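You operate a simulated robot arm through the tools that you are given. There is no shell and no other tool.

Carry out the task below with a simulated robot arm. There is one attempt and no reset: what you move stays moved.

Task
Shake the orange cup streak-free on FAST and put it back.
Fine: clamp disc over the cup before the shaker starts, shaker off before it swings back; end with the disc swung clear and the cup in its slot. Set down upright: what you pick out. Where these are worked on the way, their far stop is far enough and under half their travel is too little: clamp disc.
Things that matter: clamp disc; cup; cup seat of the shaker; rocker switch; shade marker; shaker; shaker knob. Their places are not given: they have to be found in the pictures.

Only the result counts: the job must be done as asked and must still hold three seconds after the hand-in. Knocking over, shifting, dropping, spilling or breaking anything else fails it.

Robot
A 6-joint arm with a two-finger gripper, fixed in place. Base frame: the origin is at the foot of the arm, x ahead of it, y to its left, z up. Readings come in m, degrees, newtons and seconds.
Its first joint turns from -166.0 to 166.0 degrees. Payload 2.45 kg.
Tool frame: the origin (TCP) lies between the finger pads and is the grasp point; the fingertips stand 0.02 m ahead of it; z points along the fingers, y is the line along which they close. The gripper opens to 0.14 m. The gripper's body begins 0.168 m behind the TCP.
Orientation is that of the tool frame in the base frame, as [roll, pitch, yaw] about the fixed x, y, z axes, in that order (R = Rz(yaw) Ry(pitch) Rx(roll)). With the fingers straight down and closing along the base's y, the tool's x points along the base's -x, its y along +y and its z along -z.

Tools
- The arm moves only by the tool arm_command. Its argument "motion" is a list that holds one entry, the list of rows, each a list of 7 numbers: the turn, a rotation vector about the tool's x, y, z in degrees, then the shift along the tool's x, y, z in mm, then the finger opening in mm, from 0 to 140. In form: [[[wx, wy, wz, dx, dy, dz, jaw], ...]]. A call has 1 to 20 rows; each row shifts and turns the commanded pose from where the row before left it, along the tool's axes as they then stand. Rows are played at 5 a second. More than 0.05 m and 8.6 degrees between two rows, or a gripper value outside its range, and nothing of the call is played. A pose out of reach is approached as far as the arm can. The call stops where the force on the tool passes 40 N (or 10 N more than at its start, if that is more) or the arm is blocked; 0.2 s more then pass. Each finger travels about 0.045 m/s and halts on what it meets, pressing with about 21 N; the grip force reading is that of the motor and also rises with nothing between the fingers. The clock runs only during rows and for 0.2 s after the last one: add rows that do not move to give the fingers time. It gives the time, the measured TCP pose, the force on the tool (base axes), the opening and the grip force at its end, in the units of the frame above (readings bear some noise), with the torque about the TCP (base axes, N m) and any sound that the robot's microphone picked up.
- Cameras (640 x 400 px; columns grow to the right, rows downward): "scene" is fixed at [0.2186, 0.649, 1.5704]; the picture's right is [-0.38, -0.92, 0.00], its down [-0.56, 0.23, -0.80] and it looks along [0.74, -0.31, -0.60] (base axes); focal length 309 px, centre (320, 200). "wrist" rides on the gripper at [0.078, 0.011, -0.209] in the tool frame; the picture's right is [-0.14, 0.99, 0.00], its down [-0.92, -0.13, -0.37] and it looks along [-0.37, -0.05, 0.93] (tool axes); focal length 280 px, centre (320, 200).
- capture(camera): a new picture of that camera. No time passes.
- probe_pixels(camera, pixels): for up to 12 pixels [column, row] of the newest picture of that camera ("zoom" is the newest enlarged one), the place [x, y, z] in the base frame of the surface seen there, good to about 0.003 m. No time passes.
- enlarge(camera, box): a new picture of the part [left, top, right, bottom] of that camera's present view, enlarged. No time passes.
- job_done(): hands the job in; it is judged then, once.

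Unless the task says otherwise, let go and move clear before handing in.

The tools are called after "Call:" as name(argument=value, ...) on one line, values as JSON. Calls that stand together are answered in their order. arm_command: Moves the arm, as the interface text tells. Its arguments: {"type":"object","properties":{"motion":{"type":"array","items":{"type":"array","items":{"type":"array","items":{"type":"number"}}}}},"required":["motion"]} The other tools are called the same way: capture (camera) takes a picture; probe_pixels (camera, pixels) gives the place of the surface under pixels of a picture; enlarge (camera, box) takes an enlarged picture of a part of a camera's view; job_done () hands the job in.

At the start:

```text
clock: 0.0
tcp_pos: [0.7492, 0.1774, 1.1903]
ee_rot: [-179.9, 0.1, 180.0]
ft_force: [0.4, -0.6, 0.3]
moment: [0.0, 0.0, -0.04]
width: 0.1403
finger_force: 0.0
```

scene: 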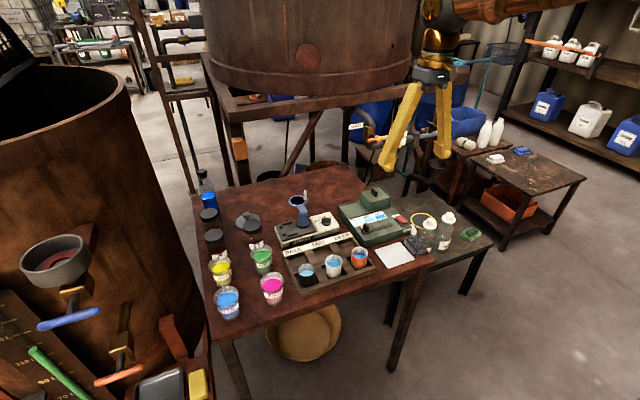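
wrist: 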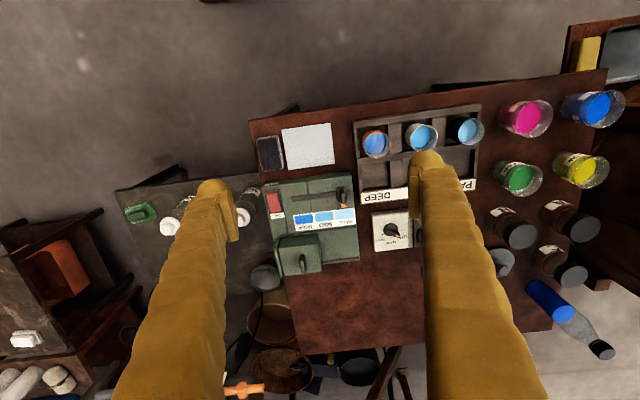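

The scene picture shows a table with three cups in a rack (around 306-358, 260-270), a device with a knob at about (325,222), and a green box at about (375,215). I'll enlarge these first.

Call:
enlarge(camera="scene", box=[260, 180, 420, 300])

Call:
enlarge(camera="wrist", box=[240, 90, 500, 290])

```text
3.33 times, centred on (340, 240) of scene
```

zoom: 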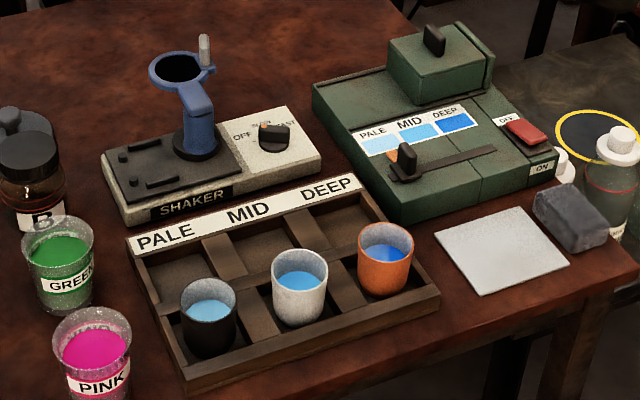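

```text
2.00 times, centred on (370, 190) of wrist
```

zoom: 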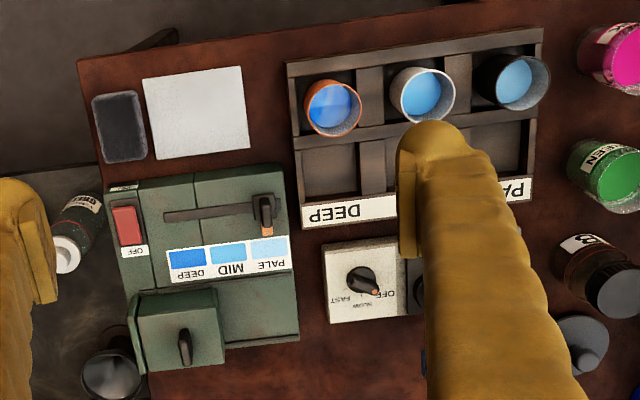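

I see the shaker with its blue swing arm and disc near (180,70) in the scene zoom, and the knob at (273,138) pointing toward OFF. I'll enlarge again and probe.

Call:
enlarge(camera="scene", box=[270, 185, 350, 245])

Call:
probe_pixels(camera="zoom", pixels=[[240, 90], [280, 60], [280, 25], [200, 90], [255, 70], [270, 150], [255, 200], [265, 250], [170, 290], [110, 270], [400, 235], [400, 262]])

Call:
probe_pixels(camera="scene", pixels=[[306, 269], [333, 265], [359, 257], [358, 245], [320, 240], [340, 230], [385, 215], [402, 215], [300, 195], [290, 178]])

```text
6.67 times, centred on (310, 215) of scene
```

zoom: 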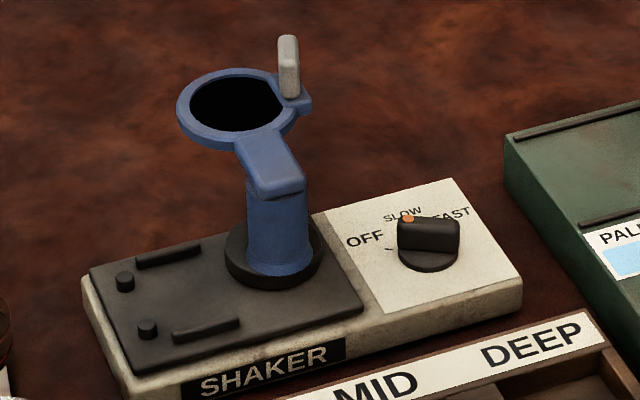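

```text
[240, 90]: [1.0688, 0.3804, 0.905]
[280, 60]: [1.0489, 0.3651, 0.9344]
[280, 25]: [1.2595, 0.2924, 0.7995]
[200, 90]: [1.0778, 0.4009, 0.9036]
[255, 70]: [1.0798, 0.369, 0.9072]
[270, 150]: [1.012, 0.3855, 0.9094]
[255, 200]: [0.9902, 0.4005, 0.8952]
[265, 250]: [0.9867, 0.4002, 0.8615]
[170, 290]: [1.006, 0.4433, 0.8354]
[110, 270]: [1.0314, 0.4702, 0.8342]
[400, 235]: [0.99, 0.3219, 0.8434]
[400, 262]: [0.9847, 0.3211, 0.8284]
```

```text
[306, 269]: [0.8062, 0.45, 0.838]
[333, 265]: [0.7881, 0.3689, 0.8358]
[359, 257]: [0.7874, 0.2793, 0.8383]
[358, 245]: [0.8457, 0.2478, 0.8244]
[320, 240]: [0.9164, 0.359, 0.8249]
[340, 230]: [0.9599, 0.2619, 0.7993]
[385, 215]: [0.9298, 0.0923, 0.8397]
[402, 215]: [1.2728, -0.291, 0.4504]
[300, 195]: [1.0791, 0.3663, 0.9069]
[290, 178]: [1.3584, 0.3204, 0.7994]
```

The table top is at z≈0.80, and the shaker sits around (1.0, 0.40), with its disc at about (1.07, 0.38, 0.905). I'll move over for a closer look with the wrist camera.

Call:
arm_command(motion=[[[0, 0, 0, -14, 45, 10, 140], [0, 0, 0, -14, 45, 10, 140], [0, 0, 0, -14, 45, 10, 140], [0, 0, 0, -14, 45, 10, 140], [0, 0, 0, -14, 45, 10, 140], [0, 0, 0, 0, 0, 0, 140]]])

Call:
capture(camera="wrist")

Call:
capture(camera="scene")

```text
clock: 1.4
tcp_pos: [0.8197, 0.4007, 1.1383]
ee_rot: [180.0, -0.1, -180.0]
ft_force: [-0.2, -0.2, -0.6]
moment: [0.01, -0.02, 0.01]
width: 0.1397
finger_force: 0.0
```

```text
taken
```

wrist: 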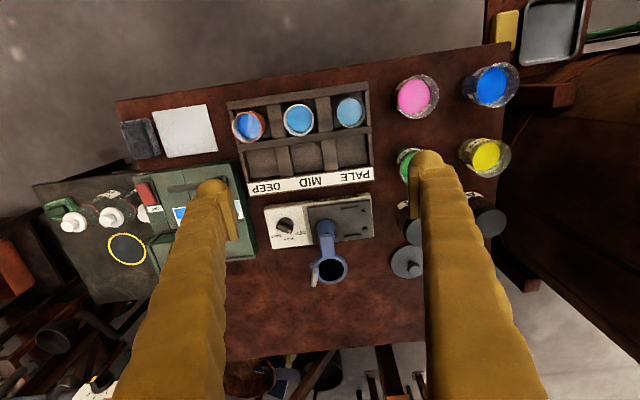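

```text
taken
```

scene: 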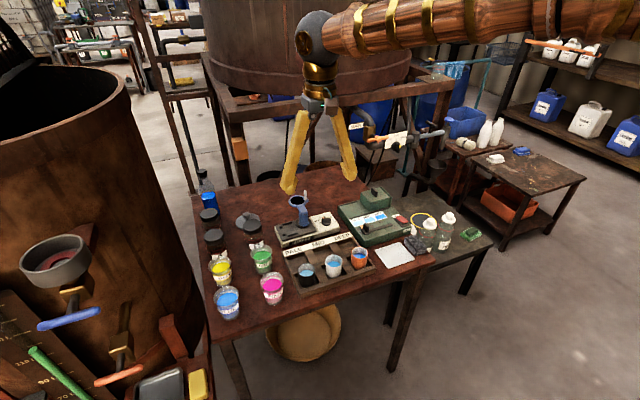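

Call:
enlarge(camera="wrist", box=[220, 70, 412, 190])

Call:
probe_pixels(camera="zoom", pixels=[[50, 185], [140, 180], [100, 140], [265, 130], [225, 165], [310, 155], [125, 310], [470, 260], [490, 330], [135, 230], [200, 220], [430, 110]])

Call:
enlarge(camera="wrist", box=[250, 180, 410, 300])

Call:
probe_pixels(camera="zoom", pixels=[[60, 110], [480, 55], [490, 230], [90, 270], [400, 110], [430, 155], [300, 180], [320, 375], [260, 395], [145, 180], [130, 185], [455, 100]])

```text
3.33 times, centred on (316, 130) of wrist
```

zoom: 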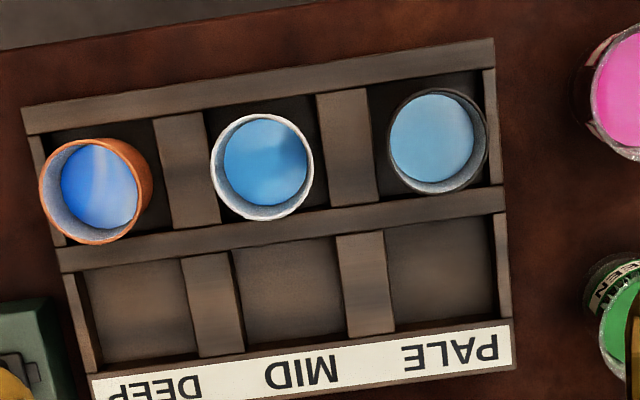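

```text
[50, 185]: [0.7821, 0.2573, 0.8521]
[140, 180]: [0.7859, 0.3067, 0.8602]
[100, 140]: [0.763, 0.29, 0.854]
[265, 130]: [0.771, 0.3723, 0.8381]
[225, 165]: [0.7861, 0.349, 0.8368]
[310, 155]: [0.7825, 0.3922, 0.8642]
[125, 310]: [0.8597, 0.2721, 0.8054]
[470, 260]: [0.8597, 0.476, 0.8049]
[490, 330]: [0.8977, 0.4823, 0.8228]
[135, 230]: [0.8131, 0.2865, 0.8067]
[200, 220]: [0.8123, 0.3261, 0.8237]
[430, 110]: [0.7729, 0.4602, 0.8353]
```

```text
3.33 times, centred on (330, 240) of wrist
```

zoom: 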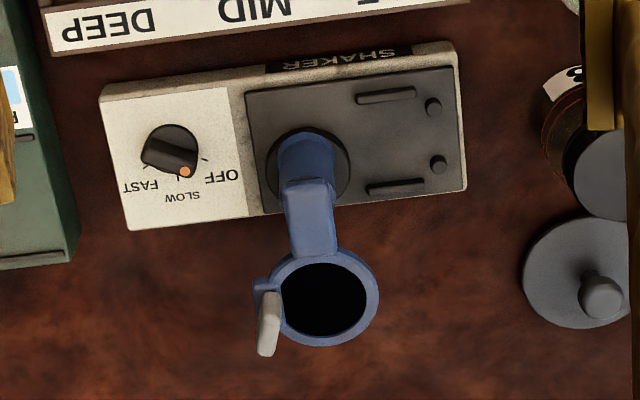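

```text
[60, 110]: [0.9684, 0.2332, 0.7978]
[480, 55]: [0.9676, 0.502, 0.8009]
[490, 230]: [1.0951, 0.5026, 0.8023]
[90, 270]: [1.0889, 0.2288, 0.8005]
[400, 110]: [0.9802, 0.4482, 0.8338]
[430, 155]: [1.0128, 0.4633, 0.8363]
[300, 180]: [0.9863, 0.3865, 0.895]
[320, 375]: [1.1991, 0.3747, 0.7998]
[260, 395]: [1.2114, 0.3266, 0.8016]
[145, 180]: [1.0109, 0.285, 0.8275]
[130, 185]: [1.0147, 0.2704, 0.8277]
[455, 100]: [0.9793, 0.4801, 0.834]
```

The knob at (170,150) has an orange pointer dot at (185,172). I need its exact angle relative to OFF, SLOW and FAST, so I'll zoom in further.

Call:
enlarge(camera="wrist", box=[272, 200, 320, 240])

Call:
probe_pixels(camera="zoom", pixels=[[200, 130], [150, 150], [100, 120], [230, 60], [250, 180], [180, 220], [320, 250], [420, 280], [180, 350], [300, 100]])

Call:
enlarge(camera="scene", box=[308, 205, 340, 225])

Call:
probe_pixels(camera="zoom", pixels=[[320, 200], [280, 150], [400, 250], [330, 180], [250, 200], [300, 300], [430, 180], [390, 210]])

```text
10.00 times, centred on (296, 220) of wrist
```

zoom: 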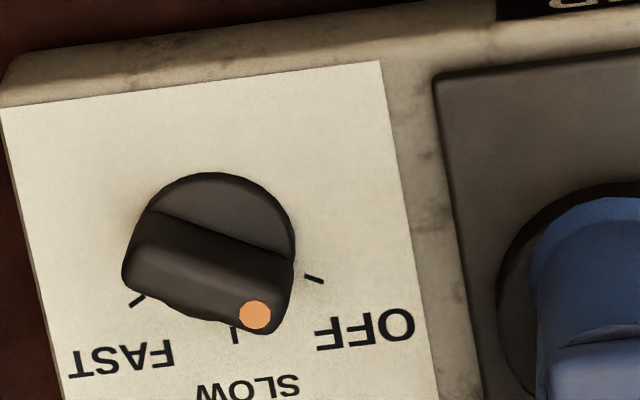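

```text
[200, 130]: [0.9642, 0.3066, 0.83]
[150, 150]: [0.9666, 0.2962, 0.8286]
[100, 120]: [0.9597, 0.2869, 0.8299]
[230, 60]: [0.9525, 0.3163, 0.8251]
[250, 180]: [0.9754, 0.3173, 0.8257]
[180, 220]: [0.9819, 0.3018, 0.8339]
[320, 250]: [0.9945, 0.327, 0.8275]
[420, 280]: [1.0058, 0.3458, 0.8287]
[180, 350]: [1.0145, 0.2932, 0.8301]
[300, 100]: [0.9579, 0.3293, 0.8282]
```

```text
16.00 times, centred on (324, 215) of scene
```

zoom: 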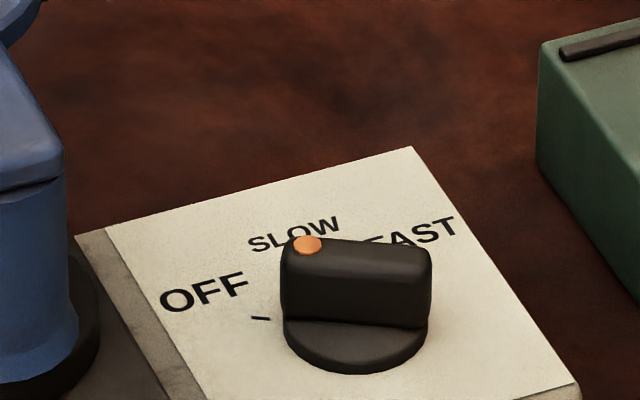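

```text
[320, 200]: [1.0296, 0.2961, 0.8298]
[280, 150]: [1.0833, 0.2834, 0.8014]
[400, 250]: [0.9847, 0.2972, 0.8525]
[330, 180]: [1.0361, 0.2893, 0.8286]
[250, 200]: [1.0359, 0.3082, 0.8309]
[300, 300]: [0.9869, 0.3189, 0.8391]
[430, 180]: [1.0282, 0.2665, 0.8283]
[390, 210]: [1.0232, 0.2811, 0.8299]
```

The knob bar lies along the OFF tick, at about 20° below the picture's right, so the shaker is off. Next I'll move closer over the shaker to measure it.

Call:
arm_command(motion=[[[0, 0, 0, -15, -5, 30, 140], [0, 0, 0, -15, -5, 30, 140], [0, 0, 0, -15, -5, 30, 140], [0, 0, 0, -15, -5, 30, 140], [0, 0, 0, 0, 0, 0, 140]]])

Call:
capture(camera="wrist")

Call:
enlarge(camera="wrist", box=[220, 100, 420, 225])

```text
clock: 2.6
tcp_pos: [0.8788, 0.3792, 1.0199]
ee_rot: [180.0, -0.1, 180.0]
ft_force: [0.0, 0.6, 0.1]
moment: [-0.04, -0.03, -0.02]
width: 0.1399
finger_force: 0.0
```

```text
taken
```

wrist: 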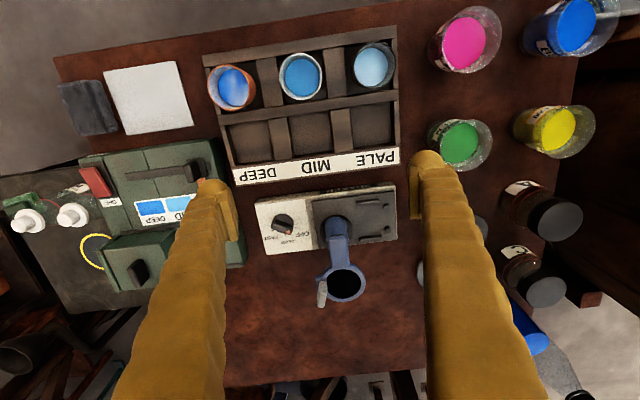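

```text
3.20 times, centred on (320, 162) of wrist
```

zoom: 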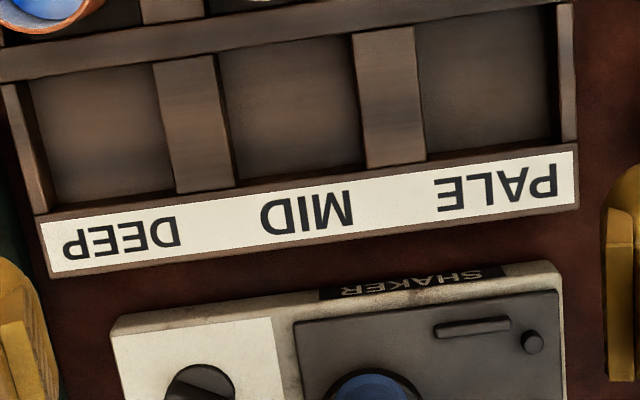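

The view is clear, with the shaker at (255-400, 190-300). I'll enlarge and probe its features.

Call:
enlarge(camera="wrist", box=[246, 180, 406, 310])

Call:
probe_pixels(camera="zoom", pixels=[[50, 85], [270, 62], [600, 38], [610, 180], [535, 65], [470, 65], [550, 155], [495, 180], [510, 120], [285, 135], [430, 160], [100, 160]])

Call:
probe_pixels(camera="zoom", pixels=[[370, 230], [360, 130], [345, 150], [300, 400], [310, 430], [320, 470], [385, 365], [480, 420], [335, 420], [400, 470], [440, 370], [300, 460]])

```text
3.08 times, centred on (326, 245) of wrist
```

zoom: 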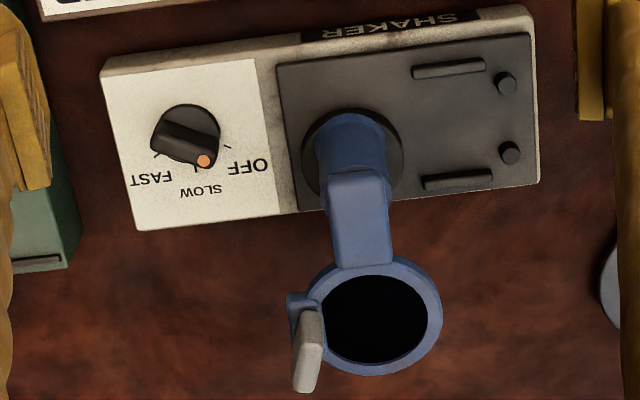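

```text
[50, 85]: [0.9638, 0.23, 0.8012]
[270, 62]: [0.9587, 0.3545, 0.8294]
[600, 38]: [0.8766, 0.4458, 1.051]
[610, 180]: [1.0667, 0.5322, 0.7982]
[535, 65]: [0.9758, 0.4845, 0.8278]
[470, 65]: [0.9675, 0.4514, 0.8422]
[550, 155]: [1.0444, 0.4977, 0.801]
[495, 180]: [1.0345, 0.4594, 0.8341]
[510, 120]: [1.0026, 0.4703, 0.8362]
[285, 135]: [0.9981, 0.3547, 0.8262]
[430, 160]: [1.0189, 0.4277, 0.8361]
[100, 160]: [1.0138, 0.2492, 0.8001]
```

```text
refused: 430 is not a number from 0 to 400
```

I'll probe the seat ridges, pegs, disc and handle precisely.

Call:
probe_pixels(camera="zoom", pixels=[[415, 75], [484, 66], [425, 185], [491, 178], [505, 78], [509, 148], [455, 122], [280, 70], [528, 38], [537, 182], [300, 207], [457, 122]])

Call:
probe_pixels(camera="zoom", pixels=[[308, 330], [303, 380], [300, 300], [322, 290], [375, 320], [437, 320], [375, 370], [340, 265], [360, 180], [362, 240], [350, 122], [400, 340]])

Call:
probe_pixels(camera="zoom", pixels=[[190, 110], [205, 161], [165, 140], [180, 145], [215, 125], [226, 147], [156, 154], [197, 167], [110, 80], [255, 65], [278, 210], [140, 228]])

```text
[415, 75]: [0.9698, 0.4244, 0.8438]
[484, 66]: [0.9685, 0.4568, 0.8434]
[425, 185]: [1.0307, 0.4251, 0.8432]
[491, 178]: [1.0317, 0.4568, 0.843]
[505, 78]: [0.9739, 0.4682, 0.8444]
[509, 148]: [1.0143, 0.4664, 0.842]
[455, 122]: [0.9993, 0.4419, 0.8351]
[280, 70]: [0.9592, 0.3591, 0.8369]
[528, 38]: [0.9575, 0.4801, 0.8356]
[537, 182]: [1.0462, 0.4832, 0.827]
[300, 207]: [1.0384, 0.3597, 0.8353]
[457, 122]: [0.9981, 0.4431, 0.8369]
```

```text
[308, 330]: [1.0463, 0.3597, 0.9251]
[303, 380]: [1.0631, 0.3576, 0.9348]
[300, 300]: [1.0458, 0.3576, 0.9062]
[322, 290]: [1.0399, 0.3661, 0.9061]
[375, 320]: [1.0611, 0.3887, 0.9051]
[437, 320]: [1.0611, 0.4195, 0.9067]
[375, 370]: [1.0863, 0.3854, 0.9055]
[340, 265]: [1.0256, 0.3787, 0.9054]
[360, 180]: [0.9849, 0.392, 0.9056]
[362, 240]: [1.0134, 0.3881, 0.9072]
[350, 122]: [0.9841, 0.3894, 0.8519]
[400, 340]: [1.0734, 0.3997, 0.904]
```

```text
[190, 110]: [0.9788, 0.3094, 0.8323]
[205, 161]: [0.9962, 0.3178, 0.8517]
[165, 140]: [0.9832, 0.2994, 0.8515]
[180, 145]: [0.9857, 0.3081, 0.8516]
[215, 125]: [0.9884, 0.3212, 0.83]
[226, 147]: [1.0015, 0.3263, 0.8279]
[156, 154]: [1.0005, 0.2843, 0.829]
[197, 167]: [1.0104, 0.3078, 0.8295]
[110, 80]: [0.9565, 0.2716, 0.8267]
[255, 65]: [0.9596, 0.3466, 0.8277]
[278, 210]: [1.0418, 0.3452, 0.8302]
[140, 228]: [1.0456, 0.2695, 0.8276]
```

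The shaker box is nearly aligned with the base axes. The seat centre is at about (1.00, 0.441), the pivot at about (1.00, 0.391), the handle at about (1.046, 0.358, up to ~0.94), and the knob at about (0.985, 0.306). These lie near the reach limit, so I'll test vertical reach above the knob first.

Call:
arm_command(motion=[[[0, 0, 0, -36, -24, 7, 140], [0, 0, 0, -35, -24, 7, 140], [0, 0, 0, -35, -25, 6, 140], [0, 0, 0, 0, 0, 0, 60], [0, 0, 0, 0, 0, 0, 60], [0, 0, 0, 0, 0, 0, 60], [0, 0, 0, 0, 0, 0, 60], [0, 0, 0, 0, 0, 0, 60]]])

Call:
capture(camera="wrist")

Call:
capture(camera="scene")

```text
clock: 4.4
tcp_pos: [0.9839, 0.3075, 0.9997]
ee_rot: [-180.0, 0.1, 180.0]
ft_force: [-0.3, 0.0, 0.6]
moment: [-0.04, 0.01, 0.0]
width: 0.0602
finger_force: 0.1
```

```text
taken
```

wrist: 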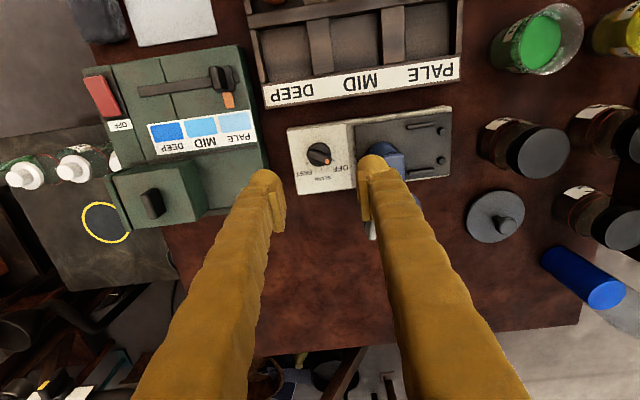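

```text
taken
```

scene: 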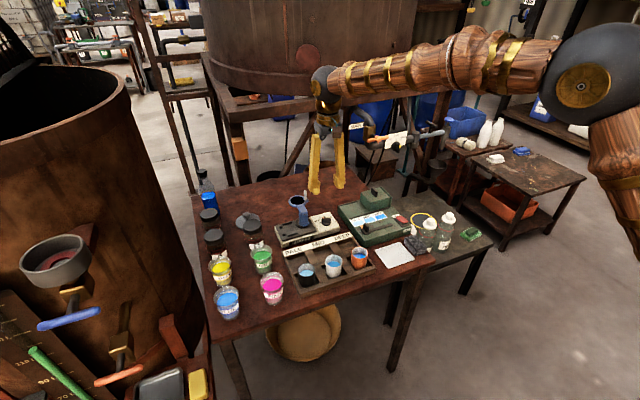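

Vertical reach works even at r≈1.03. Now I'll move over the orange cup, at about (0.785, 0.283), to measure it.

Call:
arm_command(motion=[[[0, 0, 0, 44, -4, 0, 120], [0, 0, 0, 44, -4, 0, 120], [0, 0, 0, 44, -4, 0, 120], [0, 0, 0, 44, -4, 0, 120], [0, 0, 0, 44, -4, 0, 120], [0, 0, 0, 44, -4, 0, 120], [0, 0, 0, 0, 0, 0, 120]]])

Call:
capture(camera="wrist")

Call:
enlarge(camera="wrist", box=[260, 130, 420, 230])

```text
clock: 6.0
tcp_pos: [0.7194, 0.2858, 0.9996]
ee_rot: [180.0, 0.0, 180.0]
ft_force: [0.1, 0.9, 0.3]
moment: [0.02, -0.01, -0.02]
width: 0.1199
finger_force: 0.0
```

```text
taken
```

wrist: 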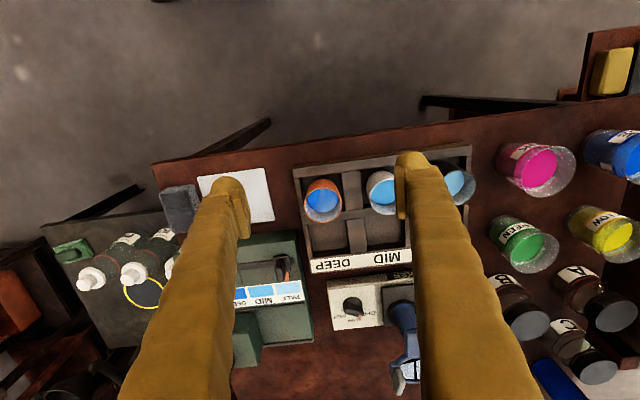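

```text
4.00 times, centred on (340, 180) of wrist
```

zoom: 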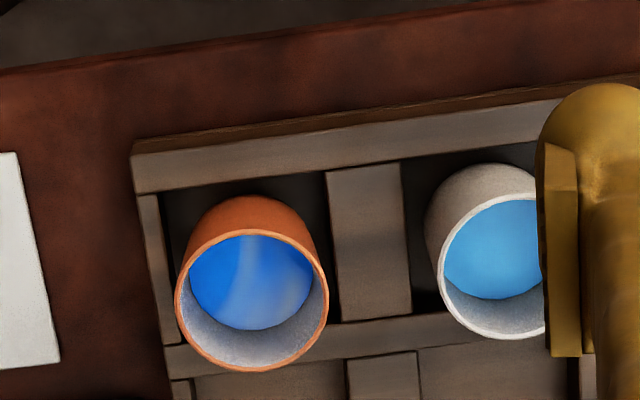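

Call:
probe_pixels(camera="zoom", pixels=[[181, 300], [323, 300], [252, 233], [252, 368], [252, 270], [245, 205], [180, 240], [330, 250], [350, 200], [147, 250], [260, 160], [250, 345]])

Call:
enlarge(camera="scene", box=[330, 235, 394, 275])

Call:
probe_pixels(camera="zoom", pixels=[[280, 100], [220, 150], [360, 180], [280, 280], [290, 300], [220, 260], [350, 280], [270, 200], [280, 240], [180, 250], [420, 200], [300, 350]])

```text
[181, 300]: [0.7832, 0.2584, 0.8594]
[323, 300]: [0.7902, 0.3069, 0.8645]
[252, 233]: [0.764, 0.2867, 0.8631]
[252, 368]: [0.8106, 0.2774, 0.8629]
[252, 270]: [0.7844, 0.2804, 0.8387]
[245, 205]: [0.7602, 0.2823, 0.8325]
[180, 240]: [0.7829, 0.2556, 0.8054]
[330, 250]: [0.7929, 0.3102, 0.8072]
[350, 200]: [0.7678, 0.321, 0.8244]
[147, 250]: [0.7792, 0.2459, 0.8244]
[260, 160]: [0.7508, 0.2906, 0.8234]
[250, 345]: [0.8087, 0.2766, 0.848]
```

```text
10.00 times, centred on (362, 255) of scene
```

zoom: 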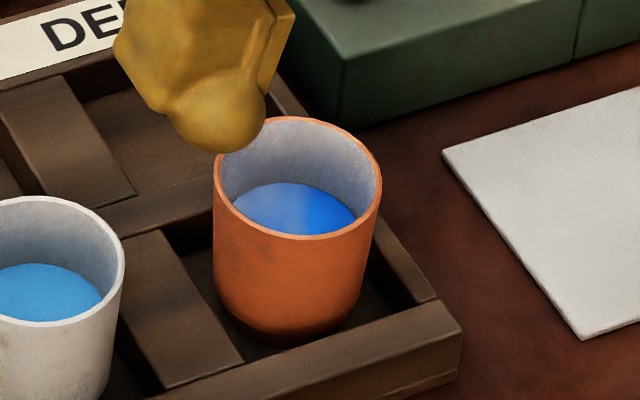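

```text
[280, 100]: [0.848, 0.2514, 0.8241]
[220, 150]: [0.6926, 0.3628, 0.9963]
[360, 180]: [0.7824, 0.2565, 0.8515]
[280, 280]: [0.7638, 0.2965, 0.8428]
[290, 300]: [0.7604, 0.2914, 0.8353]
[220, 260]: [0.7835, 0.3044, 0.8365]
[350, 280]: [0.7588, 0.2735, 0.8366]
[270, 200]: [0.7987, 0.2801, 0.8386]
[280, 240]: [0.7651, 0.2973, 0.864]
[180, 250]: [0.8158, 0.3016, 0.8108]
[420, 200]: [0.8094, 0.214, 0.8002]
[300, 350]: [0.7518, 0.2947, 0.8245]
```

The orange cup's rim is centred at about (0.787, 0.2825), about 50 mm in diameter, with rim z 0.864 and floor 0.805. Slot wall tops are at 0.824. At the seat the fingers must avoid the post, so I'll turn the tool 70° so that it closes about 20° off base x, and position it above the cup.

Call:
arm_command(motion=[[[0, 0, 0, -34, -1.7, 0, 80], [0, 0, 0, -34, -1.7, 0, 80], [0, 0, 7.78, 0, 0, 0, 80], [0, 0, 7.78, 0, 0, 0, 80], [0, 0, 7.78, 0, 0, 0, 80], [0, 0, 7.78, 0, 0, 0, 80], [0, 0, 7.78, 0, 0, 0, 80], [0, 0, 7.78, 0, 0, 0, 80], [0, 0, 7.78, 0, 0, 0, 80], [0, 0, 7.78, 0, 0, 0, 80], [0, 0, 7.76, 0, 0, 0, 80], [0, 0, 0, 0, 0, 0, 80]]])

Call:
capture(camera="wrist")

Call:
capture(camera="scene")

```text
clock: 8.6
tcp_pos: [0.7881, 0.2823, 0.9986]
ee_rot: [-180.0, 0.0, 109.9]
ft_force: [0.2, -1.0, -0.4]
moment: [-0.01, -0.04, 0.0]
width: 0.0799
finger_force: 0.0
```

```text
taken
```

wrist: 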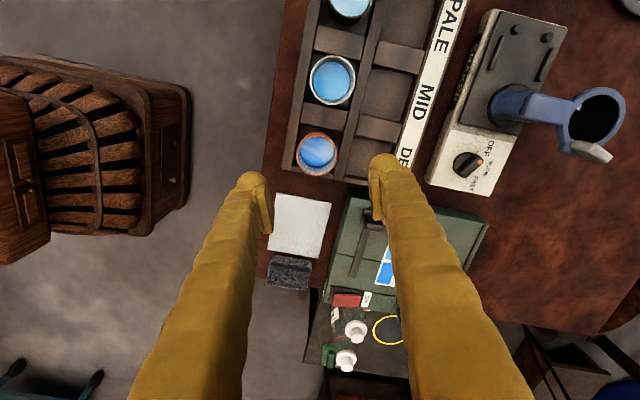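

```text
taken
```

scene: 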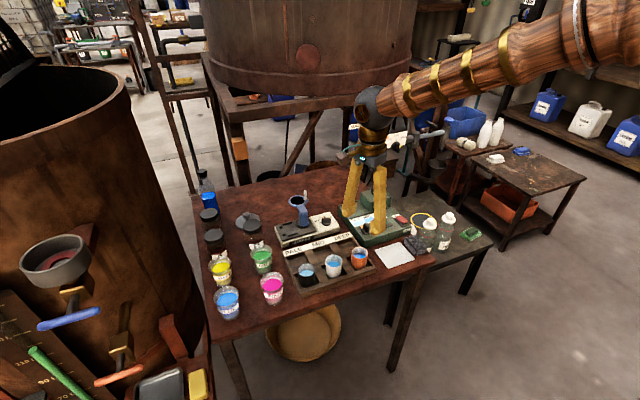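

The tool sits above the cup at (0.788, 0.282). I'll double-check the cup centre from this view before going down.

Call:
enlarge(camera="wrist", box=[280, 110, 376, 190])

Call:
probe_pixels(camera="zoom", pixels=[[120, 270], [380, 290], [250, 155], [250, 410], [130, 240], [375, 320]])

```text
5.00 times, centred on (328, 150) of wrist
```

zoom: 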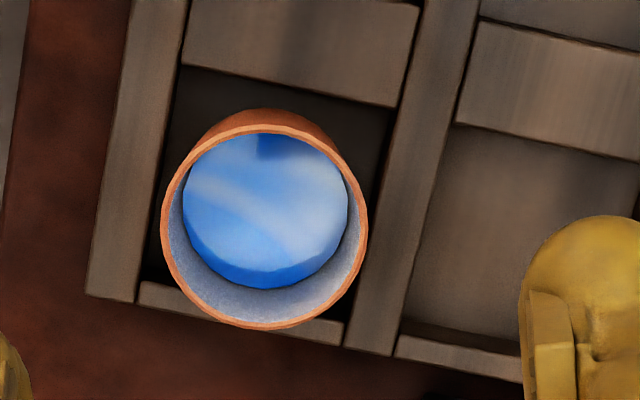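

```text
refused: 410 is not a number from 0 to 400
```

Call:
probe_pixels(camera="zoom", pixels=[[163, 235], [366, 235], [265, 128], [265, 326], [190, 160], [340, 300], [350, 165], [185, 295], [270, 200]])

```text
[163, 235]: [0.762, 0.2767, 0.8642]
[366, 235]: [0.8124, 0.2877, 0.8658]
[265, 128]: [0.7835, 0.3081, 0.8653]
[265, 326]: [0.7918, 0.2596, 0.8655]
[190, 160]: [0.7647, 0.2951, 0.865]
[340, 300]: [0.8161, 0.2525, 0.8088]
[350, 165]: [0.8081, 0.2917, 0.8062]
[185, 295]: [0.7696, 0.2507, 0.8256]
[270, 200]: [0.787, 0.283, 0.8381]
```

The cup centre is confirmed at (0.787, 0.283), diameter about 51 mm. I'll go down so the tips stop above the slot walls, then close.

Call:
arm_command(motion=[[[0, 0, 0, 0, 0, 40, 80], [0, 0, 0, 0, 0, 40, 80], [0, 0, 0, 0, 0, 30, 80], [0, 0, 0, 0, 0, 25, 80], [0, 0, 0, 0, 0, 12, 80], [0, 0, 0, 0, 0, 0, 80], [0, 0, 0, 0, 0, 0, 60], [0, 0, 0, 0, 0, 0, 50], [0, 0, 0, 0, 0, 0, 45], [0, 0, 0, 0, 0, 0, 45], [0, 0, 0, 0, 0, 0, 45]]])

Call:
enlarge(camera="scene", box=[310, 205, 406, 275])

```text
clock: 11.0
tcp_pos: [0.7899, 0.2818, 0.8538]
ee_rot: [-180.0, 0.0, 110.0]
ft_force: [0.2, -1.1, 0.9]
moment: [-0.01, 0.0, 0.0]
width: 0.0503
finger_force: 20.3
```

```text
5.71 times, centred on (358, 240) of scene
```

zoom: 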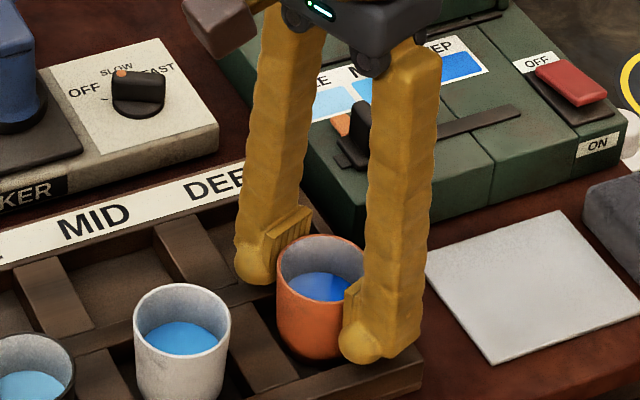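

The cup is gripped at 50.3 mm. I'll lift it gently, and move it towards the seat at (1.0007, 0.439), holding it level at TCP z≈1.01.

Call:
arm_command(motion=[[[0, 0, 0, 0, 0, -8, 45], [0, 0, 0, 0, 0, -15, 45], [0, 0, 0, 0, 0, -25, 45], [0, 0, 0, 0, 0, -30, 45], [0, 0, 0, 0, 0, -30, 45], [0, 0, 0, 0, 0, -28, 45], [0, 0, 0, 0, 0, -15, 45], [0, 0, 0, 0, 0, -5, 45], [0, 0, 0, 3.8, 12.5, 0, 45], [0, 0, 0, 7.5, 25, 0, 45], [0, 0, 0, 9, 30, 0, 45], [0, 0, 0, 9, 30, 0, 45], [0, 0, 0, 9, 30, 0, 45], [0, 0, 0, 9, 30, 0, 45], [0, 0, 0, 9, 30, 0, 45], [0, 0, 0, 9, 30, 0, 45], [0, 0, 0, 7, 22, 0, 45], [0, 0, 0, 3.4, 12.4, 0, 45], [0, 0, 0, 0, 0, 0, 45]]])

Call:
capture(camera="wrist")

Call:
enlarge(camera="scene", box=[250, 165, 346, 245])

```text
clock: 15.0
tcp_pos: [1.0013, 0.4386, 1.01]
ee_rot: [-180.0, 0.0, 110.0]
ft_force: [0.0, 0.3, -1.2]
moment: [0.01, -0.01, -0.02]
width: 0.0503
finger_force: 21.1
```

```text
taken
```

wrist: 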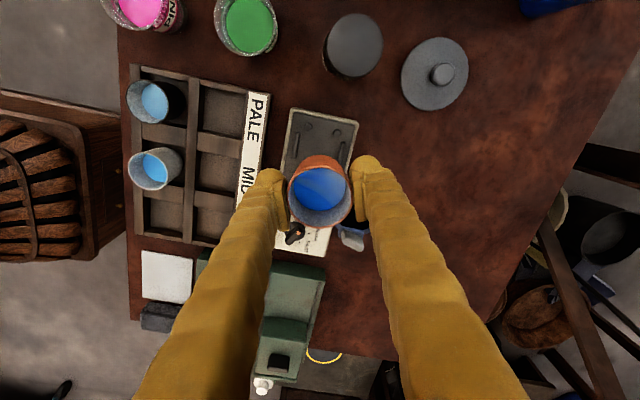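

```text
5.00 times, centred on (298, 205) of scene
```

zoom: 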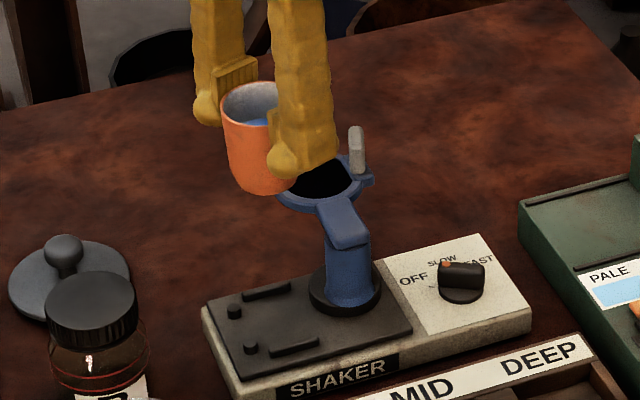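

The cup is level above the seat. From this angle I'll re-check the seat ridges and pegs.

Call:
enlarge(camera="wrist", box=[272, 100, 368, 160])

Call:
probe_pixels(camera="zoom", pixels=[[215, 135], [440, 165], [225, 260], [400, 290], [155, 240], [190, 310], [460, 230], [130, 60], [570, 130], [320, 200]])

Call:
enlarge(camera="wrist", box=[270, 100, 370, 240])

```text
6.67 times, centred on (320, 130) of wrist
```

zoom: 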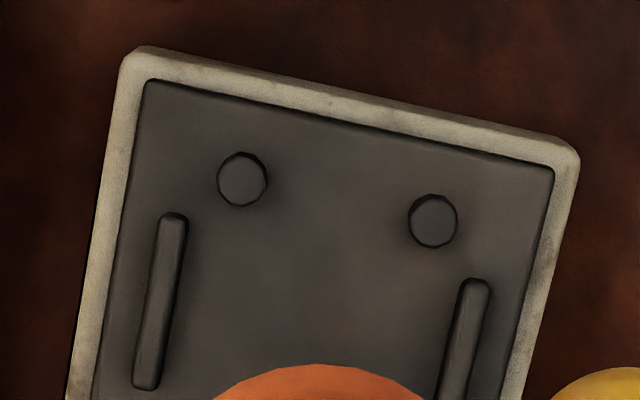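

```text
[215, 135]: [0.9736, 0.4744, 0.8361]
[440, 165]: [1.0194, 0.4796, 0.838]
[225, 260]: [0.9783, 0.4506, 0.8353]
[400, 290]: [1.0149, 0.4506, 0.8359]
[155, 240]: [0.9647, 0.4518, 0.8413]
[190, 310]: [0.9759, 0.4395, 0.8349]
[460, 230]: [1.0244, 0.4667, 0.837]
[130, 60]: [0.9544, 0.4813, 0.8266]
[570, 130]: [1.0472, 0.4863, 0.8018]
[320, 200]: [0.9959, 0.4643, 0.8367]
```

```text
2.86 times, centred on (320, 170) of wrist
```

zoom: 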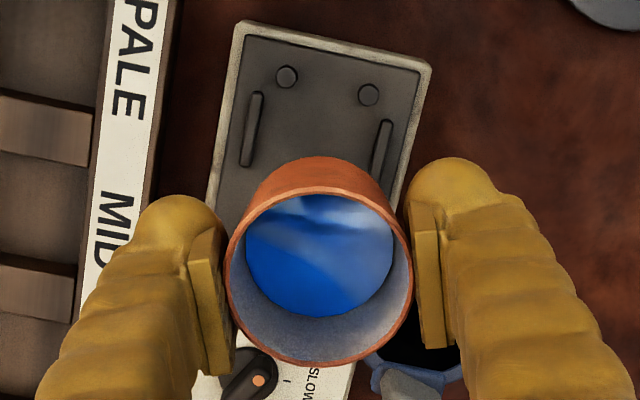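

I'll probe the peg and ridge tops exactly.

Call:
enlarge(camera="wrist", box=[272, 100, 368, 160])

Call:
probe_pixels(camera="zoom", pixels=[[242, 178], [433, 220], [172, 222], [160, 300], [147, 380], [476, 290], [465, 340], [456, 385], [184, 300], [136, 370], [446, 350], [491, 295]])

```text
6.67 times, centred on (320, 130) of wrist
```

zoom: 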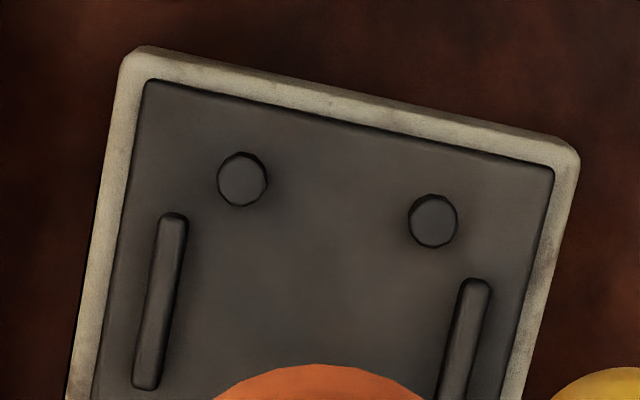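

```text
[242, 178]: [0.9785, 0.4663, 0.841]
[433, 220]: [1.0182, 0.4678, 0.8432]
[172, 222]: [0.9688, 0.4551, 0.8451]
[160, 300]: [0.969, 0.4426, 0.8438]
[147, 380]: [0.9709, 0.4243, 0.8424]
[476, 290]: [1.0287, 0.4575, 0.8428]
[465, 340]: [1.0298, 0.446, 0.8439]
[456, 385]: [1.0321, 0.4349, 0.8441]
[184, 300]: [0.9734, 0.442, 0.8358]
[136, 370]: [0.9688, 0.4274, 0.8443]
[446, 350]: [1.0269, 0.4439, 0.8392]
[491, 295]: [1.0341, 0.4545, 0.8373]
```

The seat midline is x≈0.9995 and y≈0.4405, and the cup axis is at about (1.0006, 0.4405), which is good. I'll lower it to just above the seat.

Call:
arm_command(motion=[[[0, 0, 0, 0, -1, 20, 45], [0, 0, 0, 0, 0, 30, 45], [0, 0, 0, 0, 0, 30, 45], [0, 0, 0, 0, 0, 20, 45], [0, 0, 0, 0, 0, 12, 45], [0, 0, 0, 0, 0, 6, 45], [0, 0, 0, 0, 0, 3, 45], [0, 0, 0, 0, 0, 0, 45]]])

Call:
enlarge(camera="scene", box=[260, 185, 340, 245])

Call:
enlarge(camera="wrist", box=[250, 90, 390, 240])

```text
clock: 16.8
tcp_pos: [0.9991, 0.4384, 0.8874]
ee_rot: [179.9, 0.0, 110.0]
ft_force: [-0.5, 0.5, -1.5]
moment: [0.01, 0.03, -0.01]
width: 0.0504
finger_force: 20.9
```

```text
6.67 times, centred on (300, 215) of scene
```

zoom: 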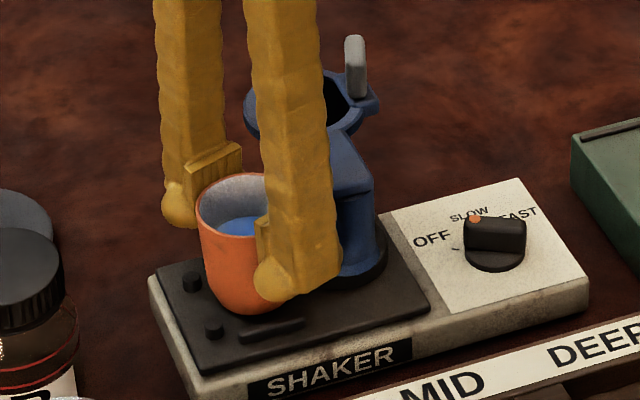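

```text
2.67 times, centred on (320, 165) of wrist
```

zoom: 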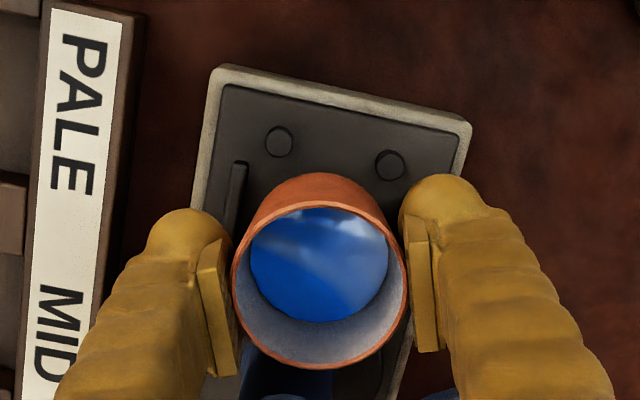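

The cup hangs about 3-4 mm above the seat. I'll creep down.

Call:
arm_command(motion=[[[0, 0, 0, 0, 0, 1, 45], [0, 0, 0, 0, 0, 1, 45], [0, 0, 0, 0, 0, 1, 45], [0, 0, 0, 0, 0, 0, 45]]])

```text
clock: 17.8
tcp_pos: [0.9985, 0.4383, 0.8838]
ee_rot: [180.0, 0.0, 110.0]
ft_force: [-0.4, -0.2, -0.5]
moment: [0.0, 0.03, 0.01]
width: 0.0506
finger_force: 20.7
```

Call:
arm_command(motion=[[[0, 0, 0, 0, 0, 0.7, 45], [0, 0, 0, 0, 0, 0.7, 45], [0, 0, 0, 0, 0, 0, 45]]])

Call:
enlarge(camera="scene", box=[272, 205, 312, 235])

```text
clock: 18.6
tcp_pos: [0.9989, 0.4384, 0.8841]
ee_rot: [-180.0, 0.0, 110.0]
ft_force: [1.3, -0.5, -0.7]
moment: [0.01, 0.03, -0.01]
width: 0.0507
finger_force: 21.1
```

```text
13.33 times, centred on (292, 220) of scene
```

zoom: 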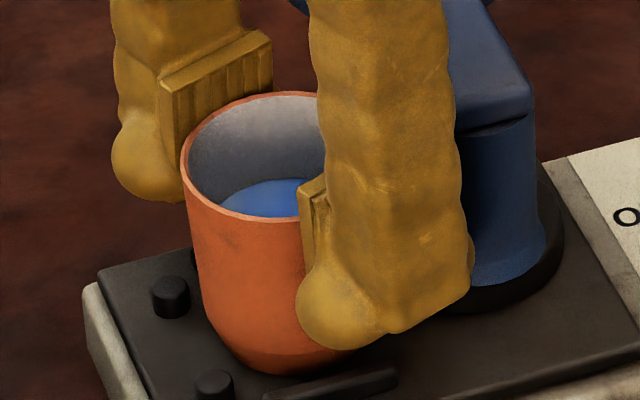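

The height stayed at 0.884 despite a 1.4 mm command, which suggests contact. I'll press slightly more to confirm.

Call:
arm_command(motion=[[[0, 0, 0, 0, 0, 1, 45], [0, 0, 0, 0, 0, 1, 45], [0, 0, 0, 0, 0, 0, 45], [0, 0, 0, 0, 0, 0, 45]]])

```text
clock: 19.6
tcp_pos: [0.9991, 0.4382, 0.8838]
ee_rot: [179.9, -0.1, 110.0]
ft_force: [-2.4, -0.5, 22.2]
moment: [0.0, -0.01, 0.06]
width: 0.0505
finger_force: 21.1
```

Contact is confirmed at 22 N. I'll relax the push, open the fingers, and rise straight up.

Call:
arm_command(motion=[[[0, 0, 0, 0, 0, -1.5, 45], [0, 0, 0, 0, 0, -1.3, 45], [0, 0, 0, 0, 0, 0, 52], [0, 0, 0, 0, 0, 0, 60], [0, 0, 0, 0, 0, 0, 72], [0, 0, 0, 0, 0, 0, 72], [0, 0, 0, 0, 0, 0, 72]]])

Call:
capture(camera="wrist")

Call:
enlarge(camera="scene", box=[260, 185, 340, 245])

```text
clock: 21.2
tcp_pos: [0.998, 0.4378, 0.8841]
ee_rot: [179.9, -0.1, 110.0]
ft_force: [0.4, 0.4, 0.3]
moment: [-0.01, 0.0, 0.0]
width: 0.0716
finger_force: 0.1
```

```text
taken
```

wrist: 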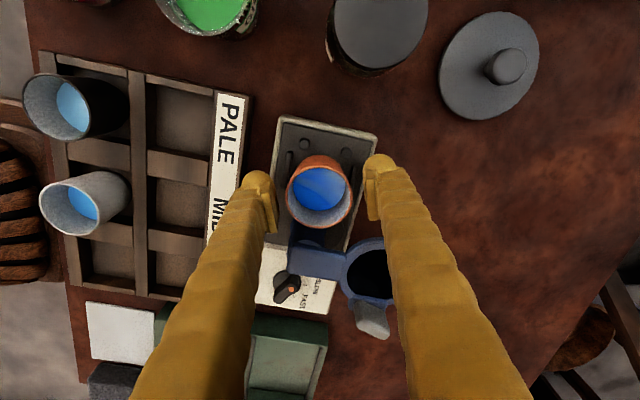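

```text
6.67 times, centred on (300, 215) of scene
```

zoom: 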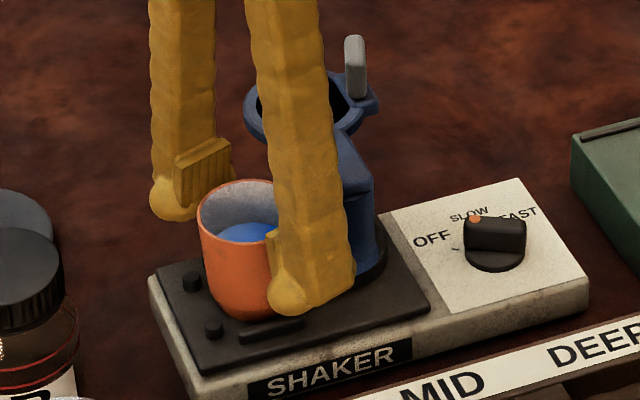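

The cup stands upright in the seat, free of the fingers. I'll rise straight up and then measure the handle.

Call:
arm_command(motion=[[[0, 0, 0, 0, 0, -15, 72], [0, 0, 0, 0, 0, -30, 72], [0, 0, 0, 0, 0, -40, 72], [0, 0, 0, 0, 0, -40, 72], [0, 0, 0, 0, 0, -15, 72], [0, 0, 0, 0, 0, 0, 90], [0, 0, 0, 0, 0, 0, 120], [0, 0, 0, 0, 0, 0, 120], [0, 0, 0, 0, 0, 0, 120]]])

Call:
capture(camera="wrist")

Call:
enlarge(camera="wrist", box=[300, 130, 396, 250])

Call:
enlarge(camera="scene", box=[285, 185, 325, 215])

Call:
probe_pixels(camera="zoom", pixels=[[320, 70], [320, 120], [320, 160], [305, 120], [330, 120], [325, 90], [340, 170], [260, 200], [320, 60]])

```text
clock: 23.2
tcp_pos: [0.9989, 0.4386, 1.0252]
ee_rot: [-179.9, 0.0, 110.0]
ft_force: [0.0, 0.3, 0.1]
moment: [0.0, 0.0, -0.03]
width: 0.12
finger_force: 0.1
```

```text
taken
```

wrist: 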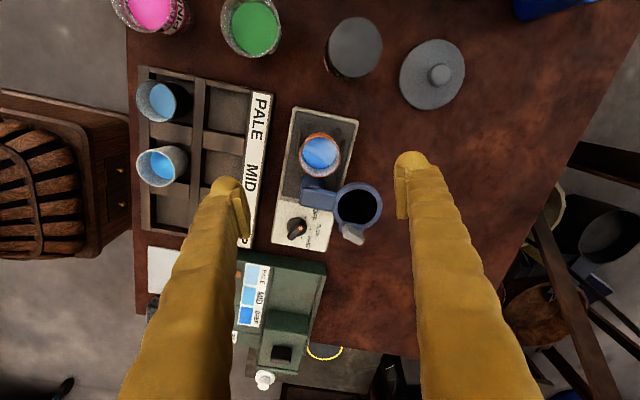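

```text
3.33 times, centred on (348, 190) of wrist
```

zoom: 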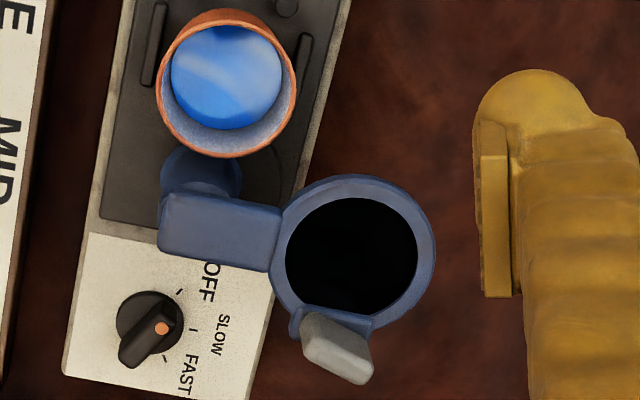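

```text
13.33 times, centred on (305, 200) of scene
```

zoom: 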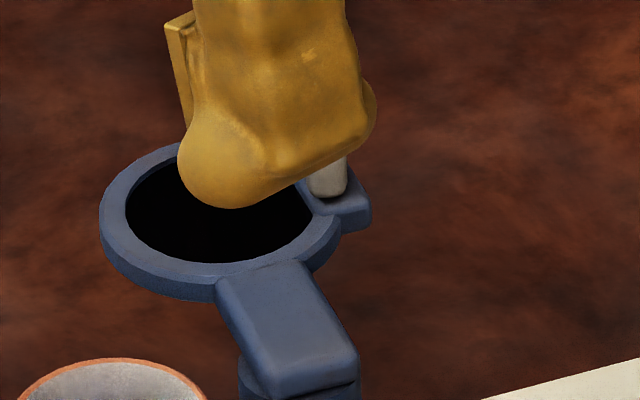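

```text
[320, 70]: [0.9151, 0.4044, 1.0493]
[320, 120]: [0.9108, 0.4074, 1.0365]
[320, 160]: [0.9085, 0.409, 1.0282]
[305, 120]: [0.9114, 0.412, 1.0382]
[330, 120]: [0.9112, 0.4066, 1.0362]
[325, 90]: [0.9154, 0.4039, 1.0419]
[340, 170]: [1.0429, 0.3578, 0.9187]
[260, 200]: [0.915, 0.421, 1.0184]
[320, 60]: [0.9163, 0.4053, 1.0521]
```

The handle shows at (340,348) in the wrist zoom. I'll probe it there.

Call:
enlarge(camera="wrist", box=[330, 170, 394, 250])

Call:
probe_pixels(camera="zoom", pixels=[[110, 315], [70, 290], [140, 320], [80, 310], [110, 350], [130, 370], [70, 330], [170, 350], [100, 280], [95, 330]])

```text
5.00 times, centred on (362, 210) of wrist
```

zoom: 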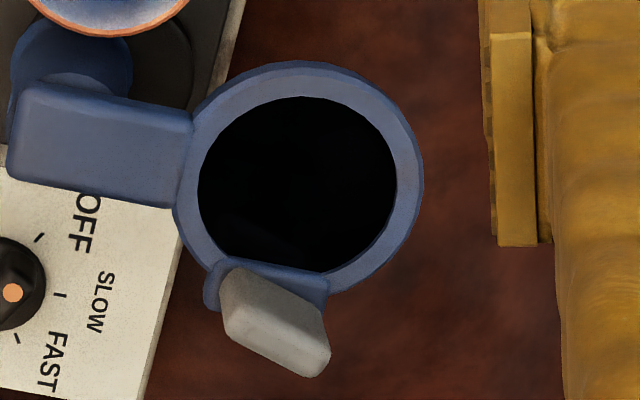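

```text
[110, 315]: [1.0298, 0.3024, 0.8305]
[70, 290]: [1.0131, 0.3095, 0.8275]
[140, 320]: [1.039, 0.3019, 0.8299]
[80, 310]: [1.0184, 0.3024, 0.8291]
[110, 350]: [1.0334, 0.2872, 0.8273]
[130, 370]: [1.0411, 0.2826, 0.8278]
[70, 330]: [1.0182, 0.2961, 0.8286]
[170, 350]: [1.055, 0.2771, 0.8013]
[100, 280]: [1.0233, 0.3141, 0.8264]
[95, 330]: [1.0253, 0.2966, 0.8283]
```

Call:
probe_pixels(camera="zoom", pixels=[[213, 285], [318, 300], [250, 320], [290, 340], [240, 340], [315, 370], [275, 350], [230, 280], [325, 350], [300, 180], [190, 190], [420, 190]])

Call:
probe_pixels(camera="zoom", pixels=[[300, 65], [300, 270], [205, 195], [395, 190], [100, 140], [15, 150], [90, 85], [70, 60]])

```text
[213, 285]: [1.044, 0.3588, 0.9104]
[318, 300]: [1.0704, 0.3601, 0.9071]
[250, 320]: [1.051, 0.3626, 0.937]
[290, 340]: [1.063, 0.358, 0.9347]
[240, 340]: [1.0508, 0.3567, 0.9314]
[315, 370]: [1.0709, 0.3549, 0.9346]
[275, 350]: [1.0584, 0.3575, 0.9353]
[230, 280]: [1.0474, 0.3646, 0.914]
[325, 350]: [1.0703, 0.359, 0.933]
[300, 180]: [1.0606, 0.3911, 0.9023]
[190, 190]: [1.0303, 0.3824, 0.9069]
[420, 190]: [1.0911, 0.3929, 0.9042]
```

```text
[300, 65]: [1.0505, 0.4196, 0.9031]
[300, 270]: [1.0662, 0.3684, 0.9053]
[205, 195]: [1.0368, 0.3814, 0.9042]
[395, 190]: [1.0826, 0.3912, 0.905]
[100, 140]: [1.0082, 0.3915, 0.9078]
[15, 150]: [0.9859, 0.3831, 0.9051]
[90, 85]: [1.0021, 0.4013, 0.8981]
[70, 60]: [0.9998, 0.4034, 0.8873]
```

The handle spans x 1.048–1.071 and y 0.355–0.363, with top z≈0.936. The disc is at (1.06, 0.391) and the pivot near (1.0, 0.391). I'll rehearse the swing's end pose in the air, turning the tool to yaw −90° above (1.032, 0.45).

Call:
arm_command(motion=[[[0, 0, -8.4, 0, 35, 0, 100], [0, 0, -8.4, 0, 0, 0, 80], [0, 0, -8.4, 0, 0, 0, 60], [0, 0, -8.4, 0, 0, 0, 40], [0, 0, -8.4, 0, 0, 0, 20], [0, 0, -8.4, 0, 0, 0, 20], [0, 0, -8.4, 0, 0, 0, 20], [0, 0, -8.4, 0, 0, 0, 20], [0, 0, -8.4, 0, 0, 0, 20], [0, 0, -8.4, 0, 0, 0, 20], [0, 0, -8.4, 0, 0, 0, 20], [0, 0, -8.4, 0, 0, 0, 20], [0, 0, -8.4, 0, 0, 0, 20], [0, 0, -8.4, 0, 0, 0, 20], [0, 0, -8.4, 0, 0, 0, 20], [0, 0, -8.4, 0, 0, 0, 20], [0, 0, -8.4, 0, 0, 0, 20], [0, 0, -8.4, 0, 0, 0, 20], [0, 0, -8.4, 0, 0, 0, 20], [0, 0, -0.4, 0, 0, 0, 20]]])

Call:
capture(camera="scene")

```text
clock: 27.4
tcp_pos: [1.0323, 0.449, 1.0252]
ee_rot: [-180.0, -0.1, -89.9]
ft_force: [0.7, -0.2, 0.1]
moment: [0.01, 0.0, 0.0]
width: 0.0201
finger_force: 0.0
```

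```text
taken
```

scene: 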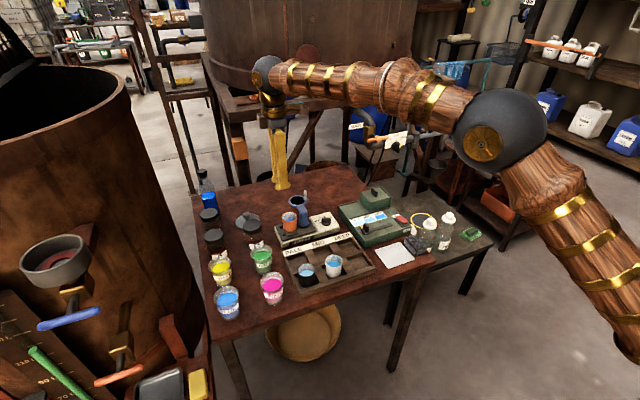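

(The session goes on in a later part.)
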